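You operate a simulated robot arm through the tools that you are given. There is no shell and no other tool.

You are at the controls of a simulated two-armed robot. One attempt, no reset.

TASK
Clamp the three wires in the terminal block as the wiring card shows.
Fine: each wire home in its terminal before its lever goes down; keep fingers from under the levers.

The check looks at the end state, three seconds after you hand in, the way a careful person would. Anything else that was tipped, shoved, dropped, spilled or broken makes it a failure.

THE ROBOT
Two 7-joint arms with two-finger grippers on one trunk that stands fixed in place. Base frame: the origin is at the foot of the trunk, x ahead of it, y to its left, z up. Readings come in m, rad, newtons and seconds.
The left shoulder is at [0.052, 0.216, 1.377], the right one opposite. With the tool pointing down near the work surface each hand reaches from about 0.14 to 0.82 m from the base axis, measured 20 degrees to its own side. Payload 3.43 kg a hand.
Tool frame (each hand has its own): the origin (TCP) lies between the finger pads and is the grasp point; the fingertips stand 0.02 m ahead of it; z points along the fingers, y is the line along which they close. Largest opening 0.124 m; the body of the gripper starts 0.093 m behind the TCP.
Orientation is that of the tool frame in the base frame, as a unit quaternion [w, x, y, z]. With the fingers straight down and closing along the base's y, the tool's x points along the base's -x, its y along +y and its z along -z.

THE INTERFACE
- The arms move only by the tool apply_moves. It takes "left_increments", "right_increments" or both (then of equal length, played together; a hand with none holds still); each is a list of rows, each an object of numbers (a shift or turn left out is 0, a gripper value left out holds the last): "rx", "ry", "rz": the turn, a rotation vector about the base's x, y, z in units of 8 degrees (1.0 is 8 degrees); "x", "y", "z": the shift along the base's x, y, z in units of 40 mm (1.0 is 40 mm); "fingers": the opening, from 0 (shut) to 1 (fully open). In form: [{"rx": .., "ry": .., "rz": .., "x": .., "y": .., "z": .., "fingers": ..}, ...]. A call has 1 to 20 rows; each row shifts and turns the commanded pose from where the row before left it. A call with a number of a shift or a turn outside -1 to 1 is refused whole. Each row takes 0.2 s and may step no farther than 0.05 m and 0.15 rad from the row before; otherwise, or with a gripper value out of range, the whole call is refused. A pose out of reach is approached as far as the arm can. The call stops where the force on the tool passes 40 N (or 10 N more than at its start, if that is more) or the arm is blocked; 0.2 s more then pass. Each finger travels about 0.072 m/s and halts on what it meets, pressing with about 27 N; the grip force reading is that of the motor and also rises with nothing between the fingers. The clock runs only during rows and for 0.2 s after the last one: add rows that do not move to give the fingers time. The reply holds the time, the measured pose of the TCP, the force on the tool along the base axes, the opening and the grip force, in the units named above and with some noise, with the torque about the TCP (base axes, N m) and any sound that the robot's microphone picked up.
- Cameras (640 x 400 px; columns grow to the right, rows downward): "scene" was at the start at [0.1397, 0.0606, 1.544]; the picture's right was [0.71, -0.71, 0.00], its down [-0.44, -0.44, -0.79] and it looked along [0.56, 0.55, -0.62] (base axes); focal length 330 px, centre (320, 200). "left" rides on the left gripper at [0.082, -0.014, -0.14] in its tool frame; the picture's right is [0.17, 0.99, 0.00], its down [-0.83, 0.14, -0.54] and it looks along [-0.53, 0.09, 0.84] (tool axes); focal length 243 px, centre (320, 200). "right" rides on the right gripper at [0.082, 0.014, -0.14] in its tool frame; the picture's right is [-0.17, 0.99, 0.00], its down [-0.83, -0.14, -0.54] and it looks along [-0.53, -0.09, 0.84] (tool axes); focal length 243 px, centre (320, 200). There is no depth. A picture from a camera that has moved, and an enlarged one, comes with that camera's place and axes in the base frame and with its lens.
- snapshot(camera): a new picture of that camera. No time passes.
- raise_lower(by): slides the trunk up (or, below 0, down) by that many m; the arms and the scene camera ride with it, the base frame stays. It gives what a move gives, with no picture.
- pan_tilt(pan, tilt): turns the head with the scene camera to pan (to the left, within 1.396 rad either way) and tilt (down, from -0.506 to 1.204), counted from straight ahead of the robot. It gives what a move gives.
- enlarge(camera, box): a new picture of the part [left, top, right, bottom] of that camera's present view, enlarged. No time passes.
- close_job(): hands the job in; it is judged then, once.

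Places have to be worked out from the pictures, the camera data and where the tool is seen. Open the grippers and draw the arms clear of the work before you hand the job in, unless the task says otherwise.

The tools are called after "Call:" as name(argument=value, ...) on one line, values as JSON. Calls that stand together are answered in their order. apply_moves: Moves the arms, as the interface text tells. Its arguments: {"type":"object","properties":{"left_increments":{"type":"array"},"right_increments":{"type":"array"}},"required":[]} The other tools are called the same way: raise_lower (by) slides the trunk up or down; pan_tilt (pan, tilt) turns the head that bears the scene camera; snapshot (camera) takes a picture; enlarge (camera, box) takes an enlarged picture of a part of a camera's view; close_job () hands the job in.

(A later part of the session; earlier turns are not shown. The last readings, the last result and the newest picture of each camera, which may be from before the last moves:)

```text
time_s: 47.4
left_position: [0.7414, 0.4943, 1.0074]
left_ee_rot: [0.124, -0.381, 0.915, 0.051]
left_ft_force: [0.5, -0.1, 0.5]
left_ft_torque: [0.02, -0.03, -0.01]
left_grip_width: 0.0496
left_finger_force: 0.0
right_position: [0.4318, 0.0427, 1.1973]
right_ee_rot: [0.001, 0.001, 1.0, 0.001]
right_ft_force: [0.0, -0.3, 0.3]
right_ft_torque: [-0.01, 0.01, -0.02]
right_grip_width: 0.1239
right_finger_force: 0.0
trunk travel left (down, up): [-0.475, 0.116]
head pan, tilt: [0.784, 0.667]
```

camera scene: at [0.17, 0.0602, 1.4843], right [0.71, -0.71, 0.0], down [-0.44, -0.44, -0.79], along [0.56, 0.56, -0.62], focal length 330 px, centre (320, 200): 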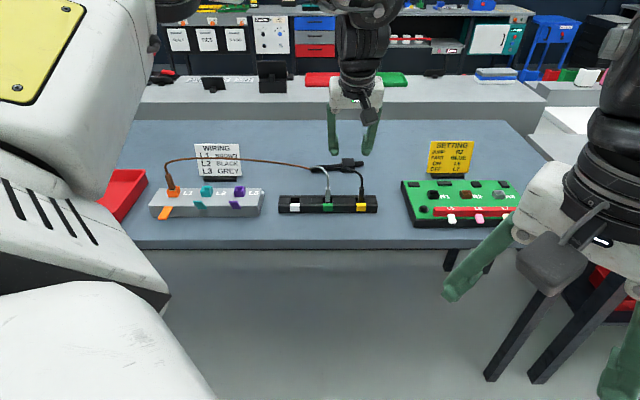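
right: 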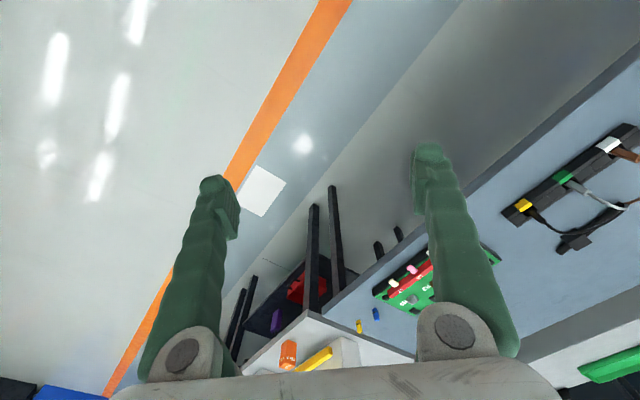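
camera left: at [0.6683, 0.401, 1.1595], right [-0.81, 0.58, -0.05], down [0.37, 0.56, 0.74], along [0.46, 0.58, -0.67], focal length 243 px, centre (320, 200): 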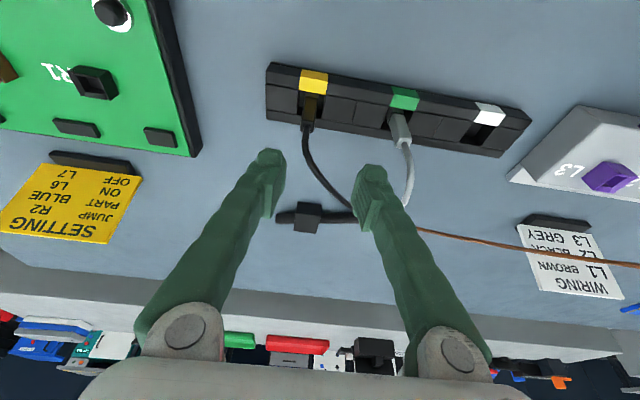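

The command resets to the achieved pose, so nothing is wound up. At this lower height I'll try the last 15 mm sideways over the boot.

Call:
apply_moves(left_increments=[{"x": 0.16, "y": -0.11}, {"x": 0.16, "y": -0.11}, {}, {}])

Call:
snapshot(camera="left")

Call:
enlarge(camera="scene", box=[310, 100, 400, 220])

```text
time_s: 48.4
left_position: [0.7406, 0.493, 1.0079]
left_ee_rot: [0.124, -0.38, 0.915, 0.051]
left_ft_force: [-0.2, -0.1, 0.4]
left_ft_torque: [0.0, 0.0, 0.0]
left_grip_width: 0.0495
left_finger_force: 0.0
left hand out of reach, approached as far as the arm can: row 1, 2
right_position: [0.4317, 0.0419, 1.1974]
right_ee_rot: [0.0, -0.001, 1.0, 0.001]
right_ft_force: [0.2, 0.5, 0.7]
right_ft_torque: [-0.01, -0.01, 0.01]
right_grip_width: 0.1241
right_finger_force: 0.1
trunk travel left (down, up): [-0.475, 0.116]
head pan, tilt: [0.784, 0.667]
```

```text
taken
camera left: at [0.668, 0.4002, 1.1211], right [-0.81, 0.58, -0.05], down [0.36, 0.56, 0.74], along [0.46, 0.58, -0.67], focal length 243 px, centre (320, 200)
```

left: 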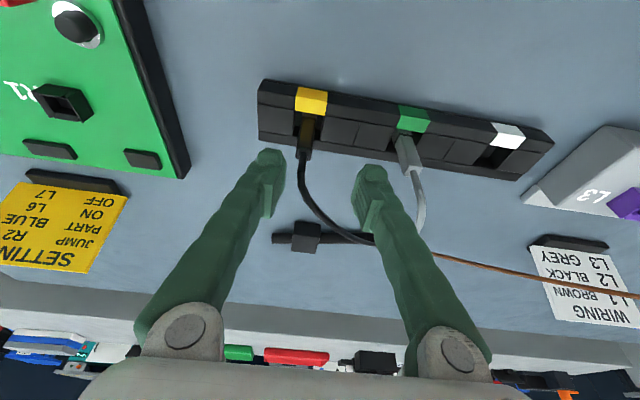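

```text
3.33 times, centred on (355, 160) of scene
camera zoom: at [0.1695, 0.0605, 1.4844], right [0.71, -0.71, 0.0], down [-0.44, -0.44, -0.79], along [0.56, 0.55, -0.62], focal length 1100 px, centre (203, 333)
```

zoom: 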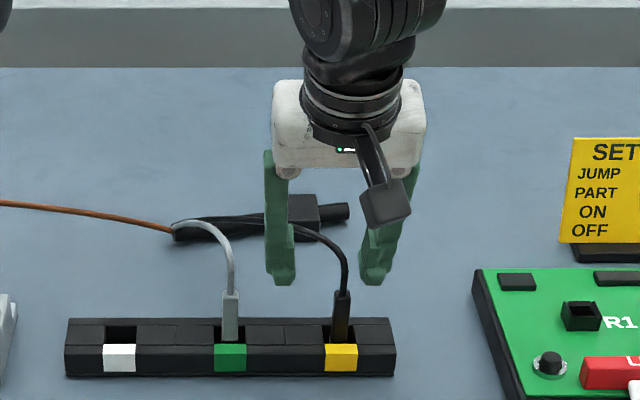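

Reach is limited in the horizontal direction and doesn't depend on height. I'll raise slightly, tilt the hand to about 25° so the wrist stays closer in, and then move over the boot.

Call:
apply_moves(left_increments=[{"z": 0.6}, {"rx": 0.42, "ry": -0.42}, {"rx": 0.42, "ry": -0.42}, {"x": 0.17, "y": -0.09}, {"x": 0.17, "y": -0.09}, {}, {}])

Call:
snapshot(camera="left")

Call:
enlarge(camera="scene", box=[310, 100, 400, 220])

```text
time_s: 50.0
left_position: [0.7537, 0.4854, 1.0308]
left_ee_rot: [0.2, -0.374, 0.902, 0.082]
left_ft_force: [1.0, 0.4, 0.7]
left_ft_torque: [-0.01, -0.03, 0.02]
left_grip_width: 0.0494
left_finger_force: 0.2
right_position: [0.4321, 0.0416, 1.1976]
right_ee_rot: [0.0, 0.0, 1.0, 0.0]
right_ft_force: [-0.6, 0.0, 0.9]
right_ft_torque: [0.02, 0.01, 0.06]
right_grip_width: 0.1238
right_finger_force: 0.1
trunk travel left (down, up): [-0.475, 0.116]
head pan, tilt: [0.784, 0.667]
```

```text
taken
camera left: at [0.6695, 0.3813, 1.1245], right [-0.8, 0.59, -0.07], down [0.27, 0.47, 0.84], along [0.53, 0.65, -0.54], focal length 243 px, centre (320, 200)
```

left: 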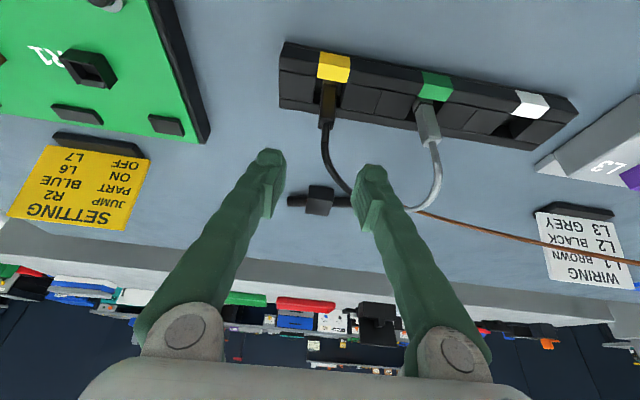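

```text
3.33 times, centred on (355, 160) of scene
camera zoom: at [0.1697, 0.0604, 1.4844], right [0.71, -0.71, 0.0], down [-0.44, -0.44, -0.79], along [0.56, 0.55, -0.62], focal length 1100 px, centre (203, 333)
```

zoom: 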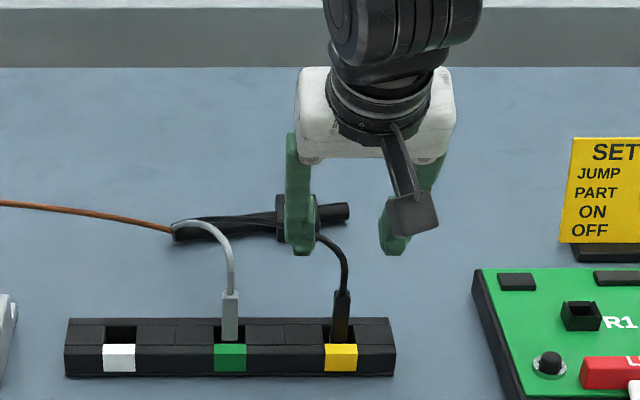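

The hand is now within reach and centred on the black boot (a≈0.190) in the scene view. I'll descend to TCP z≈0.96 and close on it.

Call:
apply_moves(left_increments=[{"z": -0.6}, {"z": -0.6}, {"z": -0.55}, {}, {"fingers": 0.2}, {"fingers": 0.05}, {"fingers": 0.0}, {}, {}, {}])

Call:
snapshot(camera="left")

Call:
enlarge(camera="scene", box=[310, 110, 410, 220])

```text
time_s: 52.2
left_position: [0.7529, 0.4858, 0.9624]
left_ee_rot: [0.199, -0.375, 0.902, 0.082]
left_ft_force: [0.0, -0.3, -0.1]
left_ft_torque: [-0.01, -0.02, -0.02]
left_grip_width: 0.0109
left_finger_force: 27.3
right_position: [0.4317, 0.0418, 1.1971]
right_ee_rot: [0.0, -0.001, 1.0, 0.001]
right_ft_force: [-0.2, -0.3, -0.2]
right_ft_torque: [-0.02, -0.02, 0.05]
right_grip_width: 0.1241
right_finger_force: 0.1
trunk travel left (down, up): [-0.475, 0.116]
head pan, tilt: [0.784, 0.667]
```

```text
taken
camera left: at [0.669, 0.3806, 1.0551], right [-0.8, 0.59, -0.07], down [0.27, 0.47, 0.84], along [0.53, 0.65, -0.54], focal length 243 px, centre (320, 200)
```

left: 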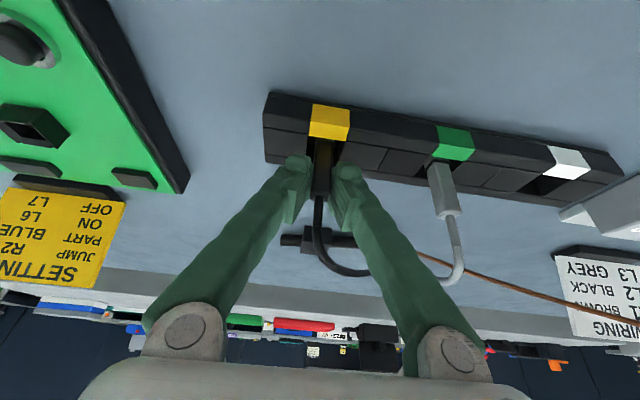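

```text
3.64 times, centred on (360, 165) of scene
camera zoom: at [0.1696, 0.0606, 1.4844], right [0.71, -0.71, 0.0], down [-0.44, -0.44, -0.79], along [0.56, 0.55, -0.62], focal length 1200 px, centre (174, 327)
```

zoom: 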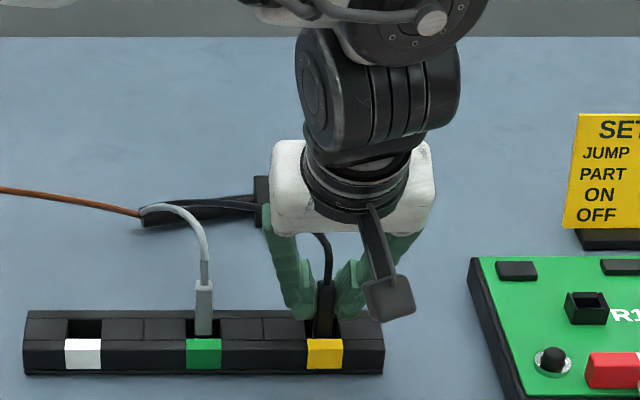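

The black boot is gripped at 10.9 mm. I'll lift it straight up in small steps.

Call:
apply_moves(left_increments=[{"z": 0.25}, {"z": 0.35}, {"z": 0.5}, {"z": 0.6}, {"z": 0.6}, {}])

Call:
snapshot(camera="left")

Call:
enlarge(camera="scene", box=[290, 90, 410, 220])

```text
time_s: 53.6
left_position: [0.7545, 0.4846, 1.0533]
left_ee_rot: [0.199, -0.374, 0.902, 0.082]
left_ft_force: [0.3, -0.3, 0.3]
left_ft_torque: [0.01, 0.02, 0.01]
left_grip_width: 0.0111
left_finger_force: 27.4
right_position: [0.4318, 0.0425, 1.1986]
right_ee_rot: [0.0, 0.0, 1.0, 0.0]
right_ft_force: [0.4, 0.6, 0.1]
right_ft_torque: [-0.02, 0.0, 0.0]
right_grip_width: 0.1238
right_finger_force: 0.1
trunk travel left (down, up): [-0.475, 0.116]
head pan, tilt: [0.784, 0.667]
```

```text
taken
camera left: at [0.6703, 0.3802, 1.1458], right [-0.8, 0.59, -0.07], down [0.27, 0.47, 0.84], along [0.53, 0.65, -0.54], focal length 243 px, centre (320, 200)
```

left: 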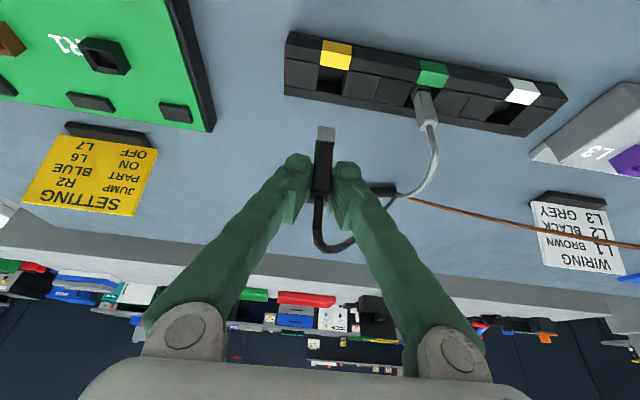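

```text
3.08 times, centred on (350, 155) of scene
camera zoom: at [0.1699, 0.0608, 1.4843], right [0.71, -0.71, 0.0], down [-0.44, -0.44, -0.79], along [0.56, 0.55, -0.62], focal length 1016 px, centre (228, 338)
```

zoom: 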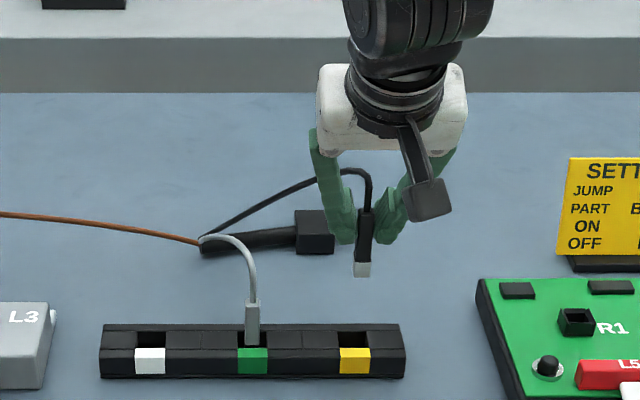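

The black wire came out cleanly. I'll raise a bit more and carry it over to above L2.

Call:
apply_moves(left_increments=[{"z": 0.8}, {"x": -0.7257, "y": 0.7593}, {"x": -0.7257, "y": 0.7593}, {"x": -0.7257, "y": 0.7593}, {"x": -0.7257, "y": 0.7593}, {"x": -0.7257, "y": 0.7593}, {"x": -0.7257, "y": 0.7593}, {"x": -0.7257, "y": 0.7593}, {"x": -0.7257, "y": 0.7593}, {"x": -0.7257, "y": 0.7593}, {"x": -0.7257, "y": 0.7593}, {}, {}])

Call:
snapshot(camera="left")

Call:
snapshot(camera="scene")

```text
time_s: 56.4
left_position: [0.4689, 0.7872, 1.0867]
left_ee_rot: [0.2, -0.372, 0.903, 0.082]
left_ft_force: [0.1, 0.8, -0.1]
left_ft_torque: [-0.06, 0.0, -0.04]
left_grip_width: 0.0111
left_finger_force: 27.2
left hand out of reach, approached as far as the arm can: row 11
right_position: [0.4308, 0.0425, 1.1979]
right_ee_rot: [0.001, 0.0, 1.0, 0.001]
right_ft_force: [-0.6, 0.0, -1.2]
right_ft_torque: [0.02, -0.02, -0.01]
right_grip_width: 0.124
right_finger_force: 0.1
trunk travel left (down, up): [-0.475, 0.116]
head pan, tilt: [0.784, 0.667]
```

```text
taken
camera left: at [0.3837, 0.6817, 1.1784], right [-0.8, 0.59, -0.07], down [0.27, 0.47, 0.84], along [0.53, 0.65, -0.54], focal length 243 px, centre (320, 200)
```

left: 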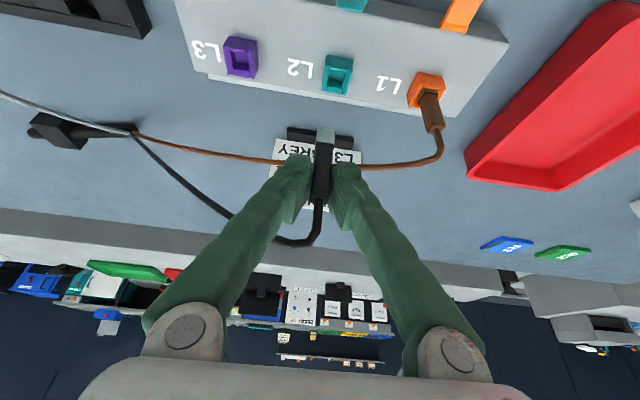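

```text
taken
camera scene: at [0.1691, 0.061, 1.4844], right [0.71, -0.71, 0.0], down [-0.44, -0.44, -0.79], along [0.56, 0.55, -0.62], focal length 330 px, centre (320, 200)
```

scene: 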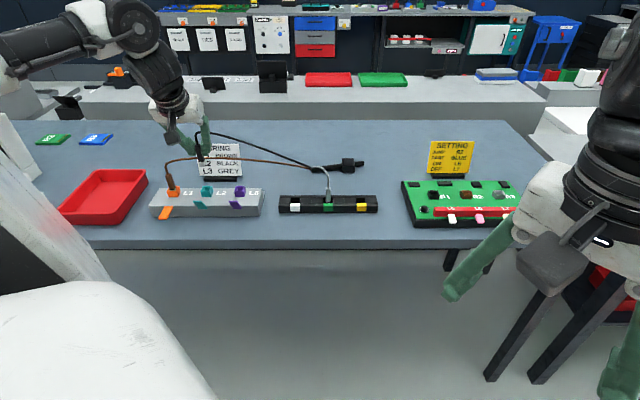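

The hand is nearly above L2, with just the last few millimetres limited. I'll zoom in to measure the ferrule against the L2 funnel.

Call:
enlarge(camera="scene", box=[150, 110, 260, 220])

Call:
enlarge(camera="left", box=[260, 40, 400, 180])

```text
3.64 times, centred on (205, 165) of scene
camera zoom: at [0.1691, 0.061, 1.4844], right [0.71, -0.71, 0.0], down [-0.44, -0.44, -0.79], along [0.56, 0.55, -0.62], focal length 1200 px, centre (738, 327)
```

zoom: 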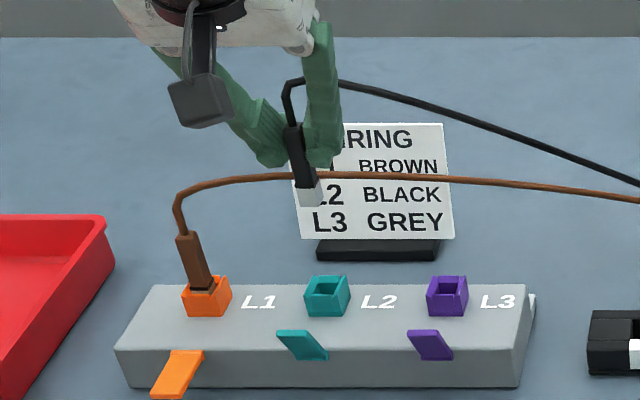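

```text
2.86 times, centred on (330, 110) of left
camera zoom: at [0.3837, 0.6817, 1.1784], right [-0.8, 0.59, -0.07], down [0.27, 0.47, 0.84], along [0.53, 0.65, -0.54], focal length 693 px, centre (291, 457)
```

zoom: 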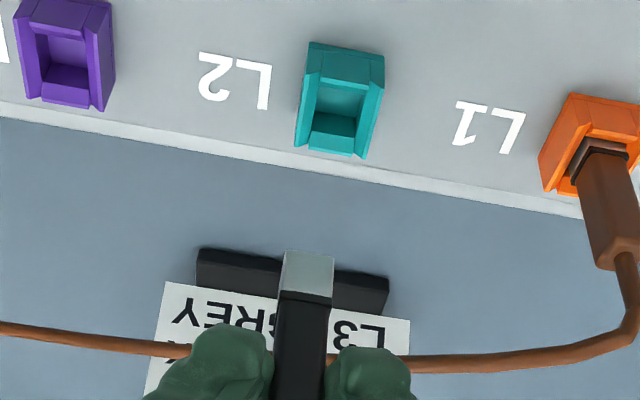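

By three estimates I need about 5 mm left and 3 mm nearer. I'll lower 30 mm first, which should ease the wrist limit, and then apply that shift.

Call:
apply_moves(left_increments=[{"z": -0.4, "x": -0.07, "y": 0.016}, {"z": -0.4, "x": -0.07, "y": 0.016}, {}, {}])

Call:
enlarge(camera="scene", box=[170, 120, 250, 210])

Call:
enlarge(camera="left", box=[270, 50, 380, 170])

```text
time_s: 57.4
left_position: [0.4604, 0.7898, 1.054]
left_ee_rot: [0.2, -0.374, 0.902, 0.081]
left_ft_force: [0.2, -0.2, 0.1]
left_ft_torque: [0.02, 0.03, 0.01]
left_grip_width: 0.0109
left_finger_force: 27.1
right_position: [0.432, 0.0418, 1.1973]
right_ee_rot: [0.001, 0.0, 1.0, 0.0]
right_ft_force: [0.3, 0.1, 0.4]
right_ft_torque: [0.03, -0.03, 0.03]
right_grip_width: 0.1241
right_finger_force: 0.0
trunk travel left (down, up): [-0.475, 0.116]
head pan, tilt: [0.784, 0.667]
```

```text
4.44 times, centred on (210, 165) of scene
camera zoom: at [0.1693, 0.0602, 1.4844], right [0.71, -0.71, 0.0], down [-0.44, -0.44, -0.79], along [0.56, 0.56, -0.62], focal length 1467 px, centre (809, 356)
```

zoom: 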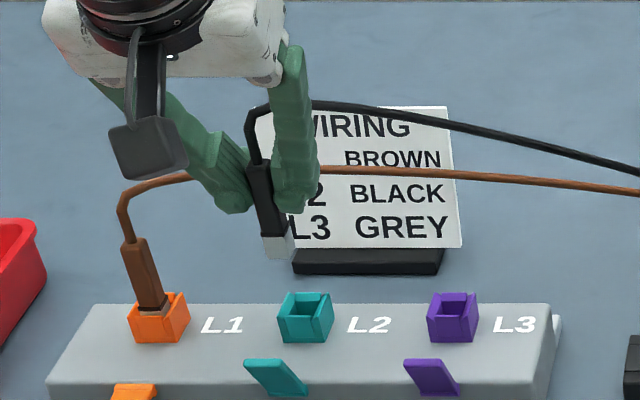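

```text
3.33 times, centred on (325, 110) of left
camera zoom: at [0.3743, 0.685, 1.1465], right [-0.8, 0.59, -0.07], down [0.27, 0.47, 0.84], along [0.53, 0.65, -0.54], focal length 809 px, centre (303, 500)
```

zoom: 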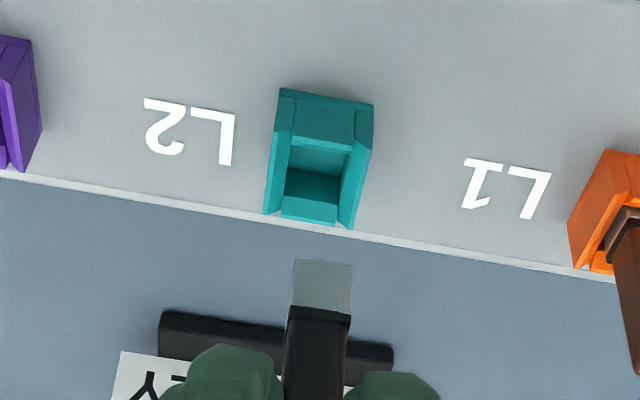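

Now I need about 3 mm right and 1 mm back. I'll apply that and lower to just above the rim.

Call:
apply_moves(left_increments=[{"x": 0.077, "y": -0.035}, {"z": -0.4}, {"z": -0.4}, {}, {}])

Call:
enlarge(camera="scene", box=[175, 130, 245, 210])

Call:
enlarge(camera="left", box=[270, 70, 370, 170])

```text
time_s: 58.6
left_position: [0.4632, 0.7892, 1.0212]
left_ee_rot: [0.199, -0.375, 0.902, 0.081]
left_ft_force: [-0.6, 0.4, 0.0]
left_ft_torque: [-0.01, 0.01, 0.03]
left_grip_width: 0.0109
left_finger_force: 27.2
right_position: [0.4307, 0.0423, 1.1974]
right_ee_rot: [0.0, 0.001, 1.0, 0.0]
right_ft_force: [-0.5, -0.1, 0.2]
right_ft_torque: [0.0, -0.01, -0.02]
right_grip_width: 0.1239
right_finger_force: 0.0
trunk travel left (down, up): [-0.475, 0.116]
head pan, tilt: [0.784, 0.667]
```

```text
5.00 times, centred on (210, 170) of scene
camera zoom: at [0.1695, 0.0606, 1.4844], right [0.71, -0.71, 0.0], down [-0.44, -0.44, -0.79], along [0.56, 0.55, -0.62], focal length 1650 px, centre (870, 350)
```

zoom: 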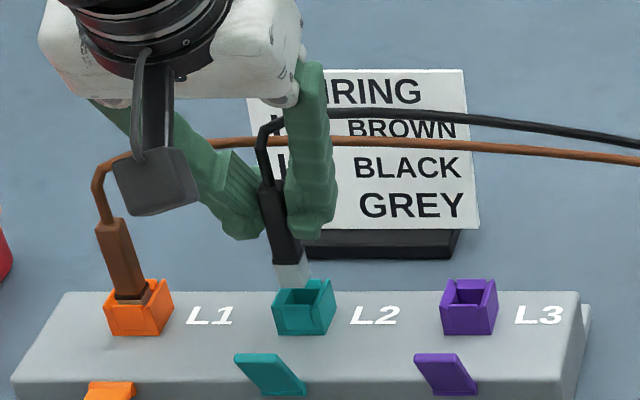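

```text
4.00 times, centred on (320, 120) of left
camera zoom: at [0.3774, 0.6847, 1.1148], right [-0.8, 0.59, -0.07], down [0.27, 0.47, 0.84], along [0.53, 0.65, -0.54], focal length 970 px, centre (320, 520)
```

zoom: 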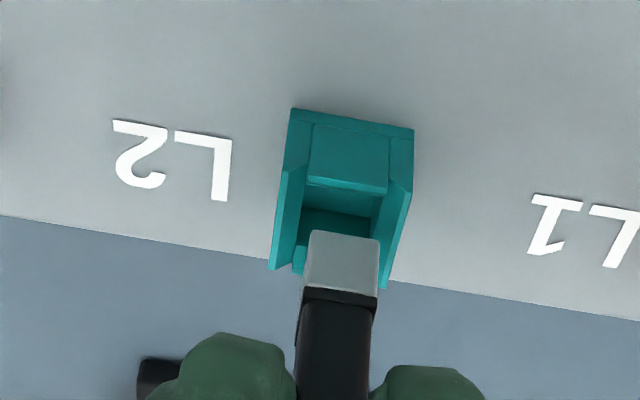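

The alignment is within about 1 mm. I'll nudge slightly right and lower into the funnel in small steps.

Call:
apply_moves(left_increments=[{"x": 0.021, "y": -0.021}, {"z": -0.1}, {"z": -0.1}, {"z": -0.1}, {"z": -0.1}, {}])

Call:
enlarge(camera="scene", box=[185, 140, 235, 200])

Call:
enlarge(camera="left", box=[280, 90, 360, 170])

```text
time_s: 60.0
left_position: [0.4629, 0.7891, 1.0054]
left_ee_rot: [0.2, -0.374, 0.902, 0.082]
left_ft_force: [-0.6, 0.6, -0.4]
left_ft_torque: [0.0, -0.01, 0.0]
left_grip_width: 0.0112
left_finger_force: 27.0
right_position: [0.4315, 0.0421, 1.198]
right_ee_rot: [0.0, 0.0, 1.0, 0.0]
right_ft_force: [-0.4, 0.7, 0.0]
right_ft_torque: [0.0, 0.01, -0.01]
right_grip_width: 0.1238
right_finger_force: 0.1
trunk travel left (down, up): [-0.475, 0.116]
head pan, tilt: [0.784, 0.667]
```

```text
6.67 times, centred on (210, 170) of scene
camera zoom: at [0.1696, 0.0605, 1.4844], right [0.71, -0.71, 0.0], down [-0.44, -0.44, -0.79], along [0.56, 0.55, -0.62], focal length 2201 px, centre (1053, 400)
```

zoom: 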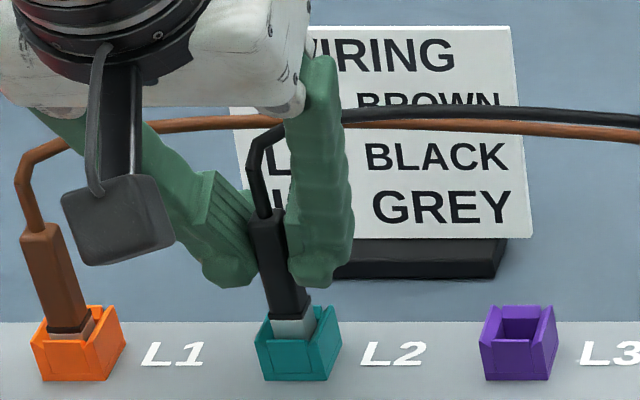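

```text
5.00 times, centred on (320, 130) of left
camera zoom: at [0.3781, 0.6835, 1.0987], right [-0.8, 0.59, -0.07], down [0.27, 0.47, 0.84], along [0.53, 0.65, -0.54], focal length 1213 px, centre (320, 550)
```

zoom: 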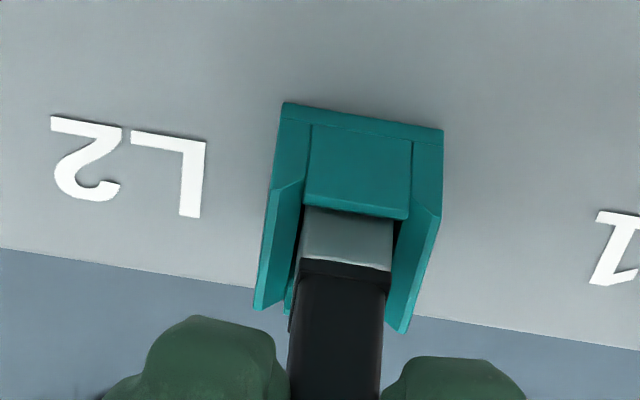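

The ferrule is in the funnel with no force, and there's slightly more gap on the left side. I'll shift back about 0.8 mm and continue down until it seats.

Call:
apply_moves(left_increments=[{"x": -0.015, "y": 0.015}, {"z": -0.1}, {"z": -0.1}, {"z": -0.08}, {"z": -0.08}, {}])

Call:
enlarge(camera="scene", box=[185, 140, 235, 200])

Call:
enlarge(camera="left", box=[280, 90, 360, 170])

```text
time_s: 61.4
left_position: [0.4631, 0.7896, 0.9969]
left_ee_rot: [0.204, -0.374, 0.901, 0.083]
left_ft_force: [1.0, 3.7, 29.7]
left_ft_torque: [0.15, -0.05, 0.0]
left_grip_width: 0.0115
left_finger_force: 27.1
right_position: [0.4296, 0.0395, 1.1985]
right_ee_rot: [0.001, 0.0, 1.0, 0.001]
right_ft_force: [0.6, 0.1, 0.9]
right_ft_torque: [-0.02, 0.01, 0.01]
right_grip_width: 0.1239
right_finger_force: 0.0
trunk travel left (down, up): [-0.475, 0.116]
head pan, tilt: [0.784, 0.667]
```

```text
6.67 times, centred on (210, 170) of scene
camera zoom: at [0.1673, 0.0573, 1.485], right [0.71, -0.71, 0.0], down [-0.44, -0.43, -0.79], along [0.56, 0.56, -0.62], focal length 2201 px, centre (1053, 400)
```

zoom: 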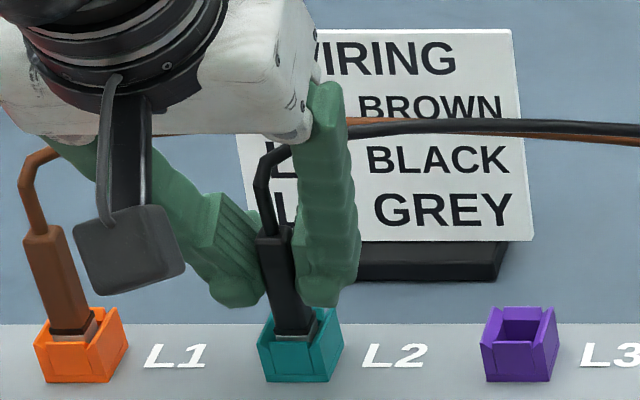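

```text
5.00 times, centred on (320, 130) of left
camera zoom: at [0.3774, 0.6827, 1.0887], right [-0.8, 0.59, -0.07], down [0.26, 0.47, 0.84], along [0.53, 0.66, -0.53], focal length 1213 px, centre (320, 550)
```

zoom: 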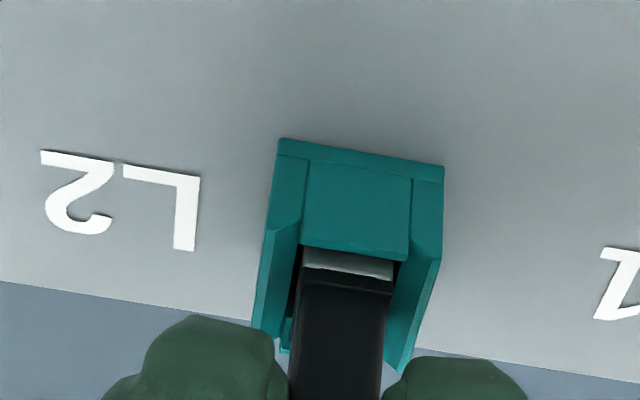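

It stops at TCP 0.997, the same equivalent depth as the brown wire, with 30 N, so it's seated. I'll relieve the load, open, and check it before retreating.

Call:
apply_moves(left_increments=[{"z": 0.13}, {}, {"fingers": 0.15}, {"fingers": 0.35}, {}, {}])

Call:
enlarge(camera="scene", box=[185, 140, 235, 200])

Call:
enlarge(camera="left", box=[260, 90, 380, 190])

```text
time_s: 62.8
left_position: [0.4624, 0.7882, 0.9964]
left_ee_rot: [0.2, -0.375, 0.902, 0.082]
left_ft_force: [1.0, 1.0, -0.5]
left_ft_torque: [-0.03, 0.05, -0.02]
left_grip_width: 0.0435
left_finger_force: 0.1
right_position: [0.4329, 0.0431, 1.1972]
right_ee_rot: [0.0, 0.0, 1.0, 0.001]
right_ft_force: [0.6, 0.7, 0.3]
right_ft_torque: [0.0, -0.01, -0.02]
right_grip_width: 0.1239
right_finger_force: 0.2
trunk travel left (down, up): [-0.475, 0.116]
head pan, tilt: [0.784, 0.667]
```

```text
6.67 times, centred on (210, 170) of scene
camera zoom: at [0.1696, 0.0605, 1.4843], right [0.71, -0.71, 0.0], down [-0.44, -0.44, -0.79], along [0.56, 0.55, -0.62], focal length 2201 px, centre (1053, 400)
```

zoom: 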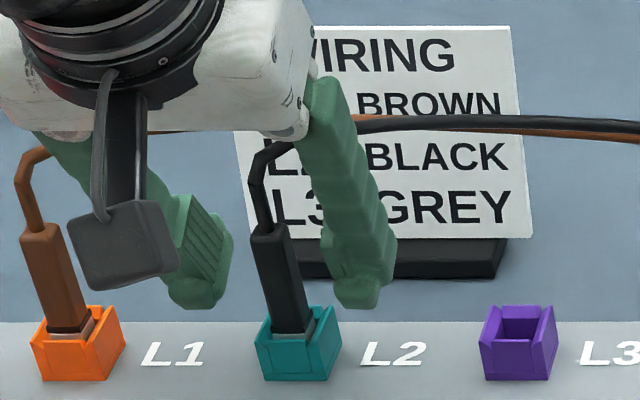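

```text
4.00 times, centred on (320, 140) of left
camera zoom: at [0.3775, 0.6838, 1.0893], right [-0.8, 0.59, -0.07], down [0.27, 0.47, 0.84], along [0.53, 0.65, -0.54], focal length 970 px, centre (320, 440)
```

zoom: 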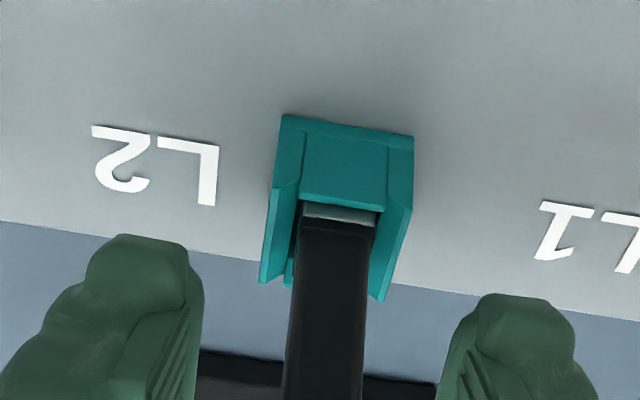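

Black and brown sit at matching heights, so both look home. I'll rise, back away toward the robot so the wire leaves the open side of the fingers, and travel in front of the rack toward the grey wire.

Call:
apply_moves(left_increments=[{"z": 0.6}, {"z": 0.65}, {"x": -0.53, "y": -0.53}, {"x": -0.53, "y": -0.53}, {"z": 0.7}, {"x": 0.729, "y": -0.729}, {"x": 0.729, "y": -0.729}, {"x": 0.729, "y": -0.729}, {"x": 0.729, "y": -0.729}, {"x": 0.729, "y": -0.729}, {"x": 0.729, "y": -0.729}, {"x": 0.729, "y": -0.729}, {"x": 0.729, "y": -0.729}, {}, {}])

Call:
snapshot(camera="left")

Call:
snapshot(camera="scene")

```text
time_s: 66.0
left_position: [0.6567, 0.5135, 1.0747]
left_ee_rot: [0.199, -0.374, 0.902, 0.081]
left_ft_force: [0.4, -1.0, -0.5]
left_ft_torque: [-0.01, 0.03, -0.02]
left_grip_width: 0.0434
left_finger_force: 0.2
right_position: [0.4332, 0.0415, 1.1979]
right_ee_rot: [0.0, -0.001, 1.0, 0.001]
right_ft_force: [0.5, 0.4, 0.2]
right_ft_torque: [0.03, 0.0, -0.01]
right_grip_width: 0.124
right_finger_force: 0.0
trunk travel left (down, up): [-0.475, 0.116]
head pan, tilt: [0.784, 0.667]
```

```text
taken
camera left: at [0.5702, 0.4079, 1.1672], right [-0.8, 0.59, -0.07], down [0.27, 0.47, 0.84], along [0.53, 0.65, -0.54], focal length 243 px, centre (320, 200)
```

left: 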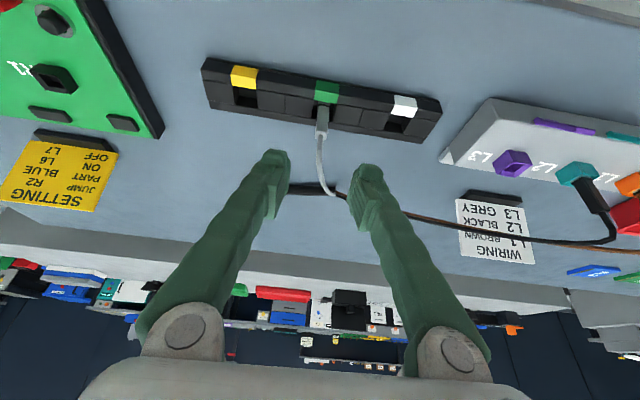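

```text
taken
camera scene: at [0.1706, 0.0606, 1.4842], right [0.71, -0.71, 0.0], down [-0.44, -0.44, -0.79], along [0.56, 0.55, -0.62], focal length 330 px, centre (320, 200)
```

scene: 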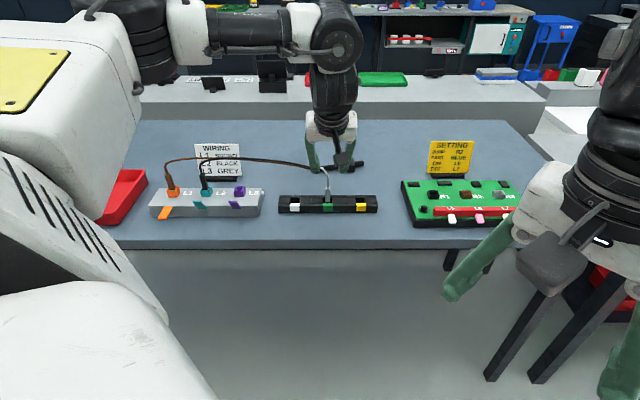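

The hand is in front of the grey boot. I'll move over it and stop above it to check alignment.

Call:
apply_moves(left_increments=[{"x": 0.42, "y": 0.445, "z": -0.3, "fingers": 0.4}, {"x": 0.42, "y": 0.445, "z": -0.3}, {"z": -0.5}, {}, {}])

Call:
snapshot(camera="left")

Call:
enlarge(camera="scene", box=[280, 110, 380, 220])

```text
time_s: 67.2
left_position: [0.6876, 0.5495, 1.0293]
left_ee_rot: [0.199, -0.374, 0.902, 0.082]
left_ft_force: [0.5, 0.6, -0.1]
left_ft_torque: [0.02, 0.02, 0.02]
left_grip_width: 0.0497
left_finger_force: 0.0
right_position: [0.4321, 0.0424, 1.1973]
right_ee_rot: [0.0, 0.0, 1.0, 0.0]
right_ft_force: [-0.9, 0.2, -0.4]
right_ft_torque: [0.0, -0.03, 0.01]
right_grip_width: 0.1241
right_finger_force: 0.0
trunk travel left (down, up): [-0.475, 0.116]
head pan, tilt: [0.784, 0.667]
```

```text
taken
camera left: at [0.6025, 0.4439, 1.1224], right [-0.8, 0.59, -0.07], down [0.27, 0.47, 0.84], along [0.53, 0.65, -0.54], focal length 243 px, centre (320, 200)
```

left: 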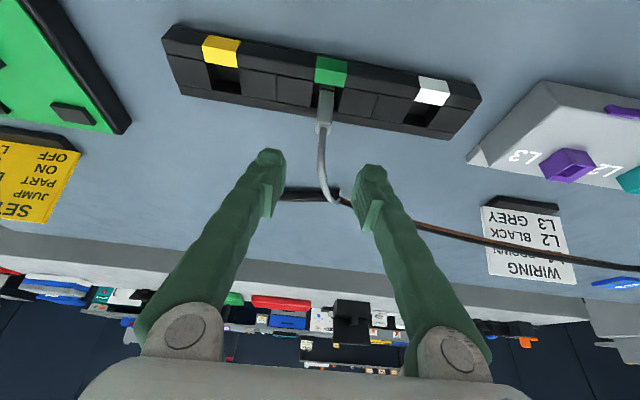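

```text
3.64 times, centred on (330, 165) of scene
camera zoom: at [0.1699, 0.0604, 1.4843], right [0.71, -0.71, 0.0], down [-0.44, -0.44, -0.79], along [0.56, 0.55, -0.62], focal length 1200 px, centre (284, 327)
```

zoom: 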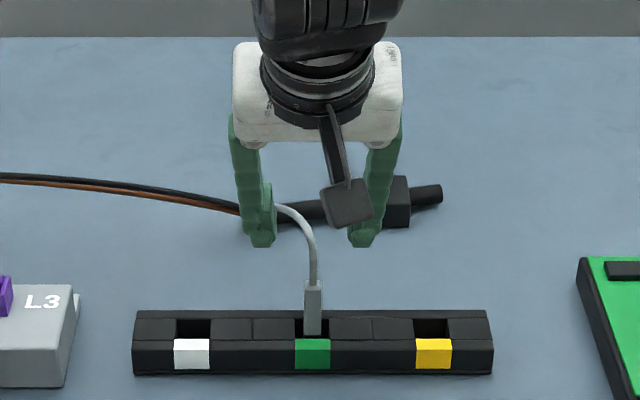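

The boot is about 2 mm right of and behind centre. I'll correct that, descend to z≈0.961 and close.

Call:
apply_moves(left_increments=[{"x": 0.07}, {"z": -0.6}, {"z": -0.6}, {"z": -0.5}, {}, {"fingers": 0.2}, {"fingers": 0.05}, {"fingers": 0.0}, {}, {}, {}])

Call:
enlarge(camera="scene", box=[280, 110, 380, 220])

```text
time_s: 69.6
left_position: [0.6878, 0.5503, 0.9622]
left_ee_rot: [0.2, -0.374, 0.902, 0.082]
left_ft_force: [0.2, -0.7, 0.3]
left_ft_torque: [-0.03, -0.01, 0.02]
left_grip_width: 0.0109
left_finger_force: 27.5
right_position: [0.4325, 0.0425, 1.1972]
right_ee_rot: [0.0, 0.0, 1.0, 0.0]
right_ft_force: [-0.5, -0.6, -0.2]
right_ft_torque: [0.0, -0.01, 0.0]
right_grip_width: 0.1241
right_finger_force: 0.1
trunk travel left (down, up): [-0.475, 0.116]
head pan, tilt: [0.784, 0.667]
```

```text
3.64 times, centred on (330, 165) of scene
camera zoom: at [0.1696, 0.0606, 1.4844], right [0.71, -0.71, 0.0], down [-0.44, -0.44, -0.79], along [0.56, 0.55, -0.62], focal length 1200 px, centre (284, 327)
```

zoom: 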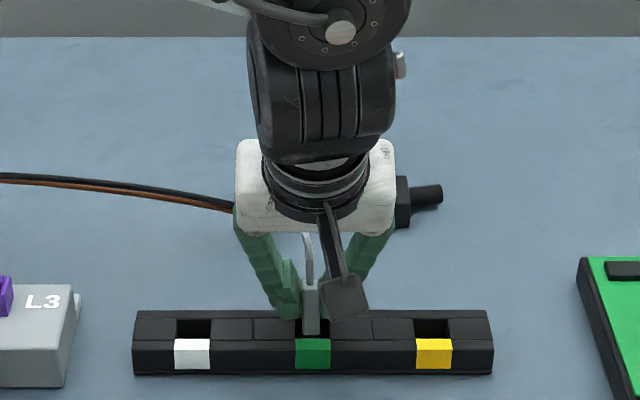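

The grey boot is gripped. I'll lift it and carry it over to L3.

Call:
apply_moves(left_increments=[{"z": 0.25}, {"z": 0.35}, {"z": 0.6}, {"z": 0.7}, {"z": 0.7}, {"z": 0.4}, {"x": -0.678, "y": 0.733}, {"x": -0.678, "y": 0.733}, {"x": -0.678, "y": 0.733}, {"x": -0.678, "y": 0.733}, {"x": -0.678, "y": 0.733}, {"x": -0.678, "y": 0.733}, {}, {}])

Call:
enlarge(camera="scene", box=[160, 110, 290, 220])

Call:
enlarge(camera="left", box=[250, 20, 410, 180])

```text
time_s: 72.6
left_position: [0.527, 0.7259, 1.0826]
left_ee_rot: [0.199, -0.374, 0.902, 0.082]
left_ft_force: [-0.1, 0.1, 0.5]
left_ft_torque: [0.03, 0.01, 0.0]
left_grip_width: 0.0112
left_finger_force: 27.6
right_position: [0.431, 0.0431, 1.1969]
right_ee_rot: [0.0, 0.0, 1.0, 0.001]
right_ft_force: [0.2, 0.3, -0.1]
right_ft_torque: [0.01, -0.01, 0.01]
right_grip_width: 0.1241
right_finger_force: 0.0
trunk travel left (down, up): [-0.475, 0.116]
head pan, tilt: [0.784, 0.667]
```

```text
3.64 times, centred on (225, 165) of scene
camera zoom: at [0.1694, 0.0606, 1.4844], right [0.71, -0.71, 0.0], down [-0.44, -0.44, -0.79], along [0.56, 0.55, -0.62], focal length 1200 px, centre (666, 327)
```

zoom: 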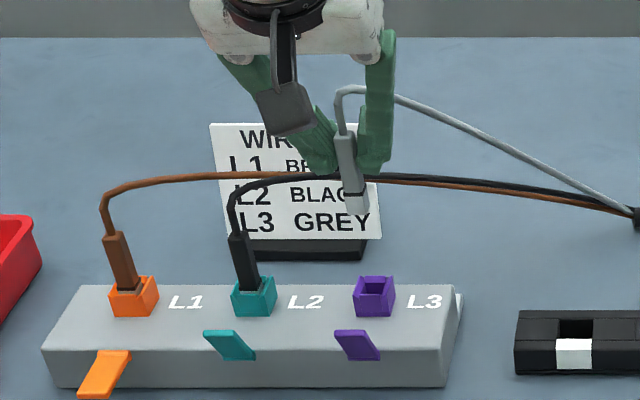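

```text
2.50 times, centred on (330, 100) of left
camera zoom: at [0.4418, 0.6206, 1.1745], right [-0.8, 0.59, -0.07], down [0.27, 0.47, 0.84], along [0.53, 0.65, -0.54], focal length 606 px, centre (295, 450)
```

zoom: 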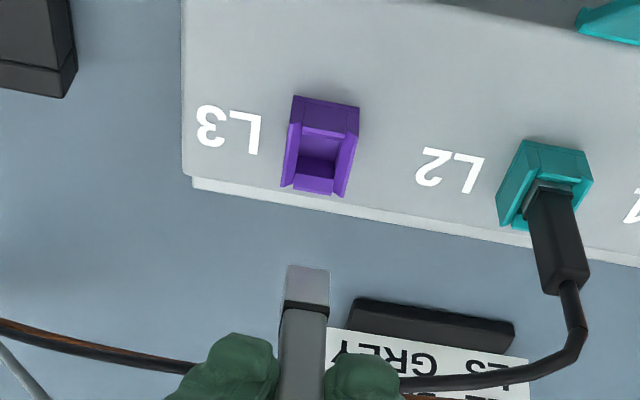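

The ferrule is directly over L3 within about 1 mm by the hand camera. I'll lower to just above the rim and verify.

Call:
apply_moves(left_increments=[{"z": -0.5}, {"z": -0.5}, {"z": -0.5}, {}, {}])

Call:
enlarge(camera="scene", box=[205, 130, 275, 210])

Call:
enlarge(camera="left", box=[270, 70, 370, 170])

```text
time_s: 73.8
left_position: [0.5278, 0.7248, 1.0218]
left_ee_rot: [0.2, -0.374, 0.902, 0.082]
left_ft_force: [0.0, -0.5, -0.8]
left_ft_torque: [0.01, 0.04, 0.03]
left_grip_width: 0.0109
left_finger_force: 27.6
right_position: [0.4312, 0.0424, 1.1978]
right_ee_rot: [-0.001, 0.0, 1.0, 0.0]
right_ft_force: [0.5, -0.4, -0.1]
right_ft_torque: [0.02, -0.02, 0.01]
right_grip_width: 0.1238
right_finger_force: 0.0
trunk travel left (down, up): [-0.475, 0.116]
head pan, tilt: [0.784, 0.667]
```

```text
5.00 times, centred on (240, 170) of scene
camera zoom: at [0.1694, 0.0606, 1.4844], right [0.71, -0.71, 0.0], down [-0.44, -0.44, -0.79], along [0.56, 0.55, -0.62], focal length 1650 px, centre (720, 350)
```

zoom: 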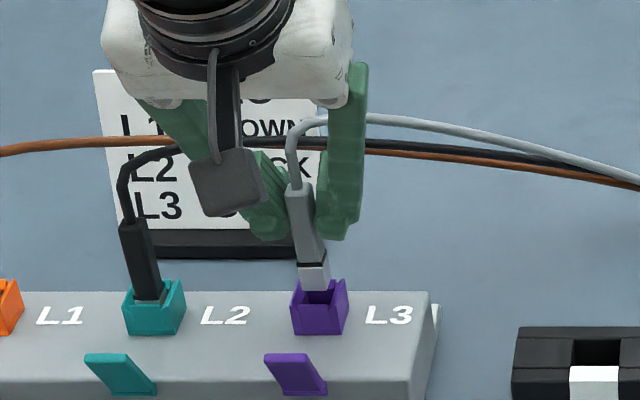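

```text
4.00 times, centred on (320, 120) of left
camera zoom: at [0.442, 0.6198, 1.1145], right [-0.8, 0.59, -0.07], down [0.27, 0.47, 0.84], along [0.53, 0.65, -0.54], focal length 970 px, centre (320, 520)
```

zoom: 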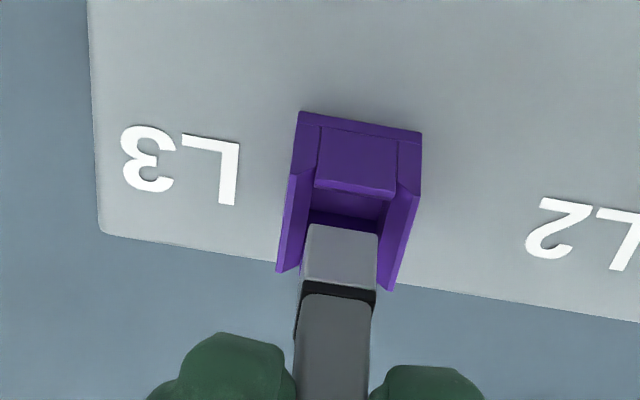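

The hand camera suggests moving about 1 mm left and 1 mm back. I'll apply that and lower into the funnel in small steps.

Call:
apply_moves(left_increments=[{"y": 0.04}, {"z": -0.1}, {"z": -0.1}, {"z": -0.1}, {"z": -0.1}, {}])

Call:
enlarge(camera="scene", box=[215, 140, 265, 200])

Call:
enlarge(camera="left", box=[280, 90, 360, 170])

```text
time_s: 75.2
left_position: [0.5275, 0.7262, 1.0069]
left_ee_rot: [0.199, -0.374, 0.902, 0.082]
left_ft_force: [0.5, 0.2, -0.2]
left_ft_torque: [0.0, 0.01, 0.02]
left_grip_width: 0.0113
left_finger_force: 27.1
right_position: [0.4314, 0.0431, 1.1977]
right_ee_rot: [0.001, 0.0, 1.0, 0.0]
right_ft_force: [0.0, -1.1, 0.1]
right_ft_torque: [0.0, 0.0, 0.02]
right_grip_width: 0.124
right_finger_force: 0.0
trunk travel left (down, up): [-0.475, 0.116]
head pan, tilt: [0.784, 0.667]
```

```text
6.67 times, centred on (240, 170) of scene
camera zoom: at [0.1695, 0.0605, 1.4844], right [0.71, -0.71, 0.0], down [-0.44, -0.44, -0.79], along [0.56, 0.55, -0.62], focal length 2201 px, centre (853, 400)
```

zoom: 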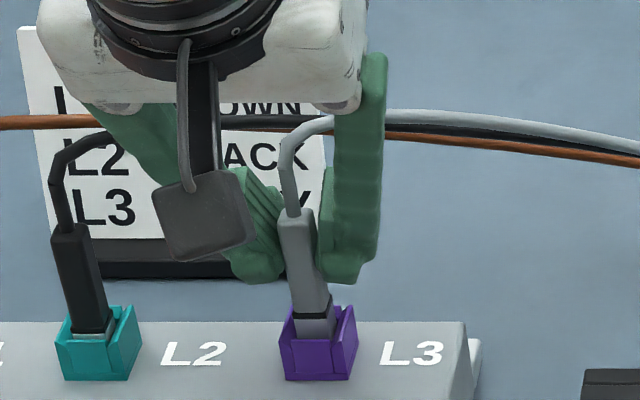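

```text
5.00 times, centred on (320, 130) of left
camera zoom: at [0.4422, 0.6214, 1.0992], right [-0.8, 0.59, -0.07], down [0.27, 0.47, 0.84], along [0.53, 0.65, -0.54], focal length 1213 px, centre (320, 550)
```

zoom: 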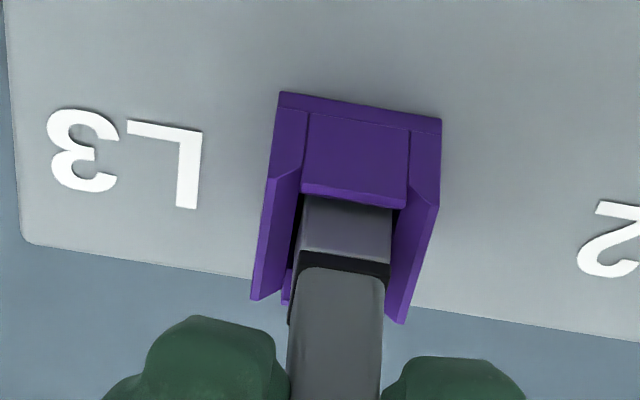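

No force, and the picture matches the L2 stage. I'll make the same 0.8 mm shift left and press down until it seats.

Call:
apply_moves(left_increments=[{"x": -0.014, "y": 0.014}, {"z": -0.1}, {"z": -0.1}, {"z": -0.08}, {"z": -0.08}, {"z": -0.04}, {}])

Call:
enlarge(camera="scene", box=[215, 140, 265, 200])

Call:
enlarge(camera="left", box=[280, 90, 360, 170])

```text
time_s: 76.8
left_position: [0.5273, 0.7253, 0.9951]
left_ee_rot: [0.203, -0.373, 0.902, 0.082]
left_ft_force: [3.4, 5.6, 28.5]
left_ft_torque: [0.21, -0.18, 0.01]
left_grip_width: 0.0114
left_finger_force: 26.8
right_position: [0.4303, 0.0406, 1.1981]
right_ee_rot: [0.0, 0.0, 1.0, 0.001]
right_ft_force: [-0.3, 0.0, -0.5]
right_ft_torque: [0.02, 0.01, 0.0]
right_grip_width: 0.124
right_finger_force: 0.1
trunk travel left (down, up): [-0.475, 0.116]
head pan, tilt: [0.784, 0.667]
```

```text
6.67 times, centred on (240, 170) of scene
camera zoom: at [0.1675, 0.0578, 1.4848], right [0.71, -0.71, 0.0], down [-0.44, -0.43, -0.79], along [0.56, 0.56, -0.62], focal length 2201 px, centre (853, 400)
```

zoom: 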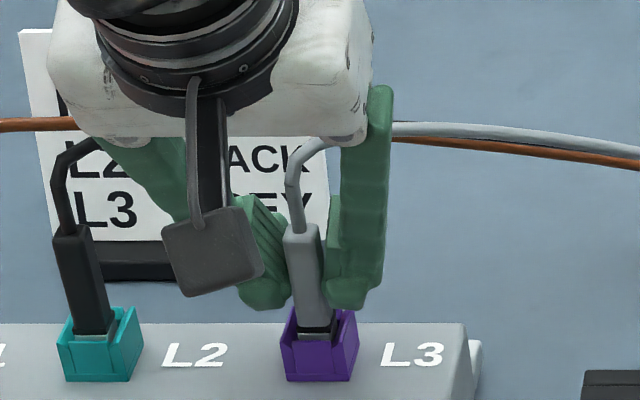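

```text
5.00 times, centred on (320, 130) of left
camera zoom: at [0.4416, 0.6203, 1.0868], right [-0.8, 0.59, -0.07], down [0.27, 0.47, 0.84], along [0.53, 0.66, -0.53], focal length 1213 px, centre (320, 550)
```

zoom: 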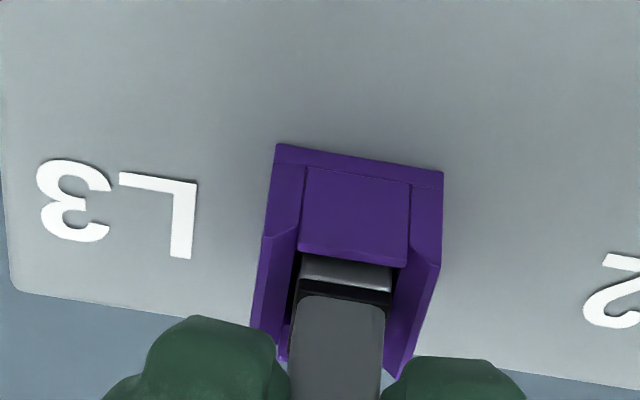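

L3 is seated with 28.5 N at the same depth as the others. I'll relieve the load and open the fingers.

Call:
apply_moves(left_increments=[{"z": 0.15}, {}, {"fingers": 0.15}, {"fingers": 0.35}, {}, {}])

Call:
enlarge(camera="scene", box=[150, 130, 270, 220])

Call:
enlarge(camera="left", box=[270, 90, 370, 180])

```text
time_s: 78.2
left_position: [0.5272, 0.7266, 0.9966]
left_ee_rot: [0.199, -0.375, 0.902, 0.082]
left_ft_force: [0.7, 0.6, -0.1]
left_ft_torque: [0.01, -0.01, -0.02]
left_grip_width: 0.0435
left_finger_force: 0.1
right_position: [0.4316, 0.0425, 1.1977]
right_ee_rot: [0.0, -0.001, 1.0, -0.001]
right_ft_force: [-0.5, 0.1, -0.2]
right_ft_torque: [0.02, 0.0, -0.01]
right_grip_width: 0.1238
right_finger_force: 0.0
trunk travel left (down, up): [-0.475, 0.116]
head pan, tilt: [0.784, 0.667]
```

```text
4.44 times, centred on (210, 175) of scene
camera zoom: at [0.1697, 0.0606, 1.4843], right [0.71, -0.71, 0.0], down [-0.44, -0.44, -0.79], along [0.56, 0.55, -0.62], focal length 1467 px, centre (809, 311)
```

zoom: 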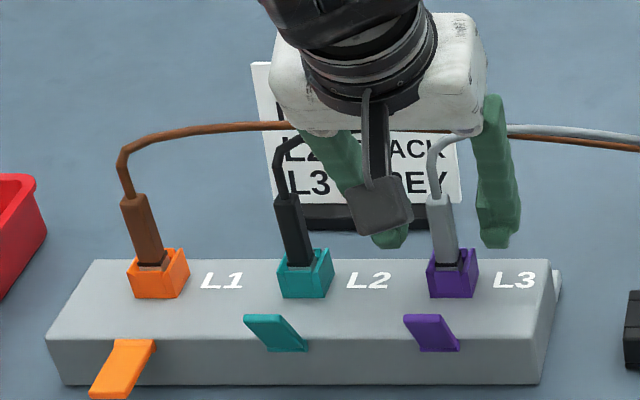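

```text
4.44 times, centred on (320, 135) of left
camera zoom: at [0.442, 0.6212, 1.0896], right [-0.8, 0.59, -0.07], down [0.27, 0.47, 0.84], along [0.53, 0.65, -0.54], focal length 1078 px, centre (320, 489)
```

zoom: 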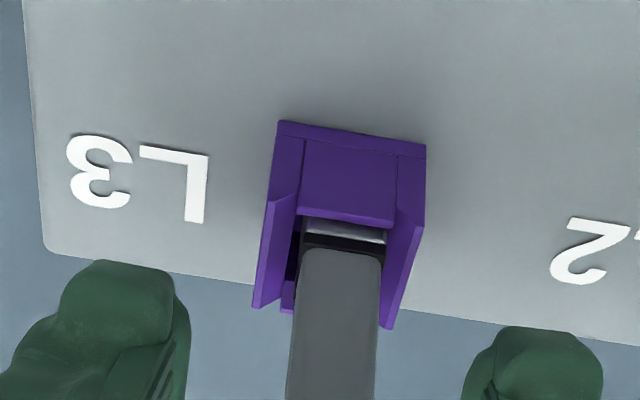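

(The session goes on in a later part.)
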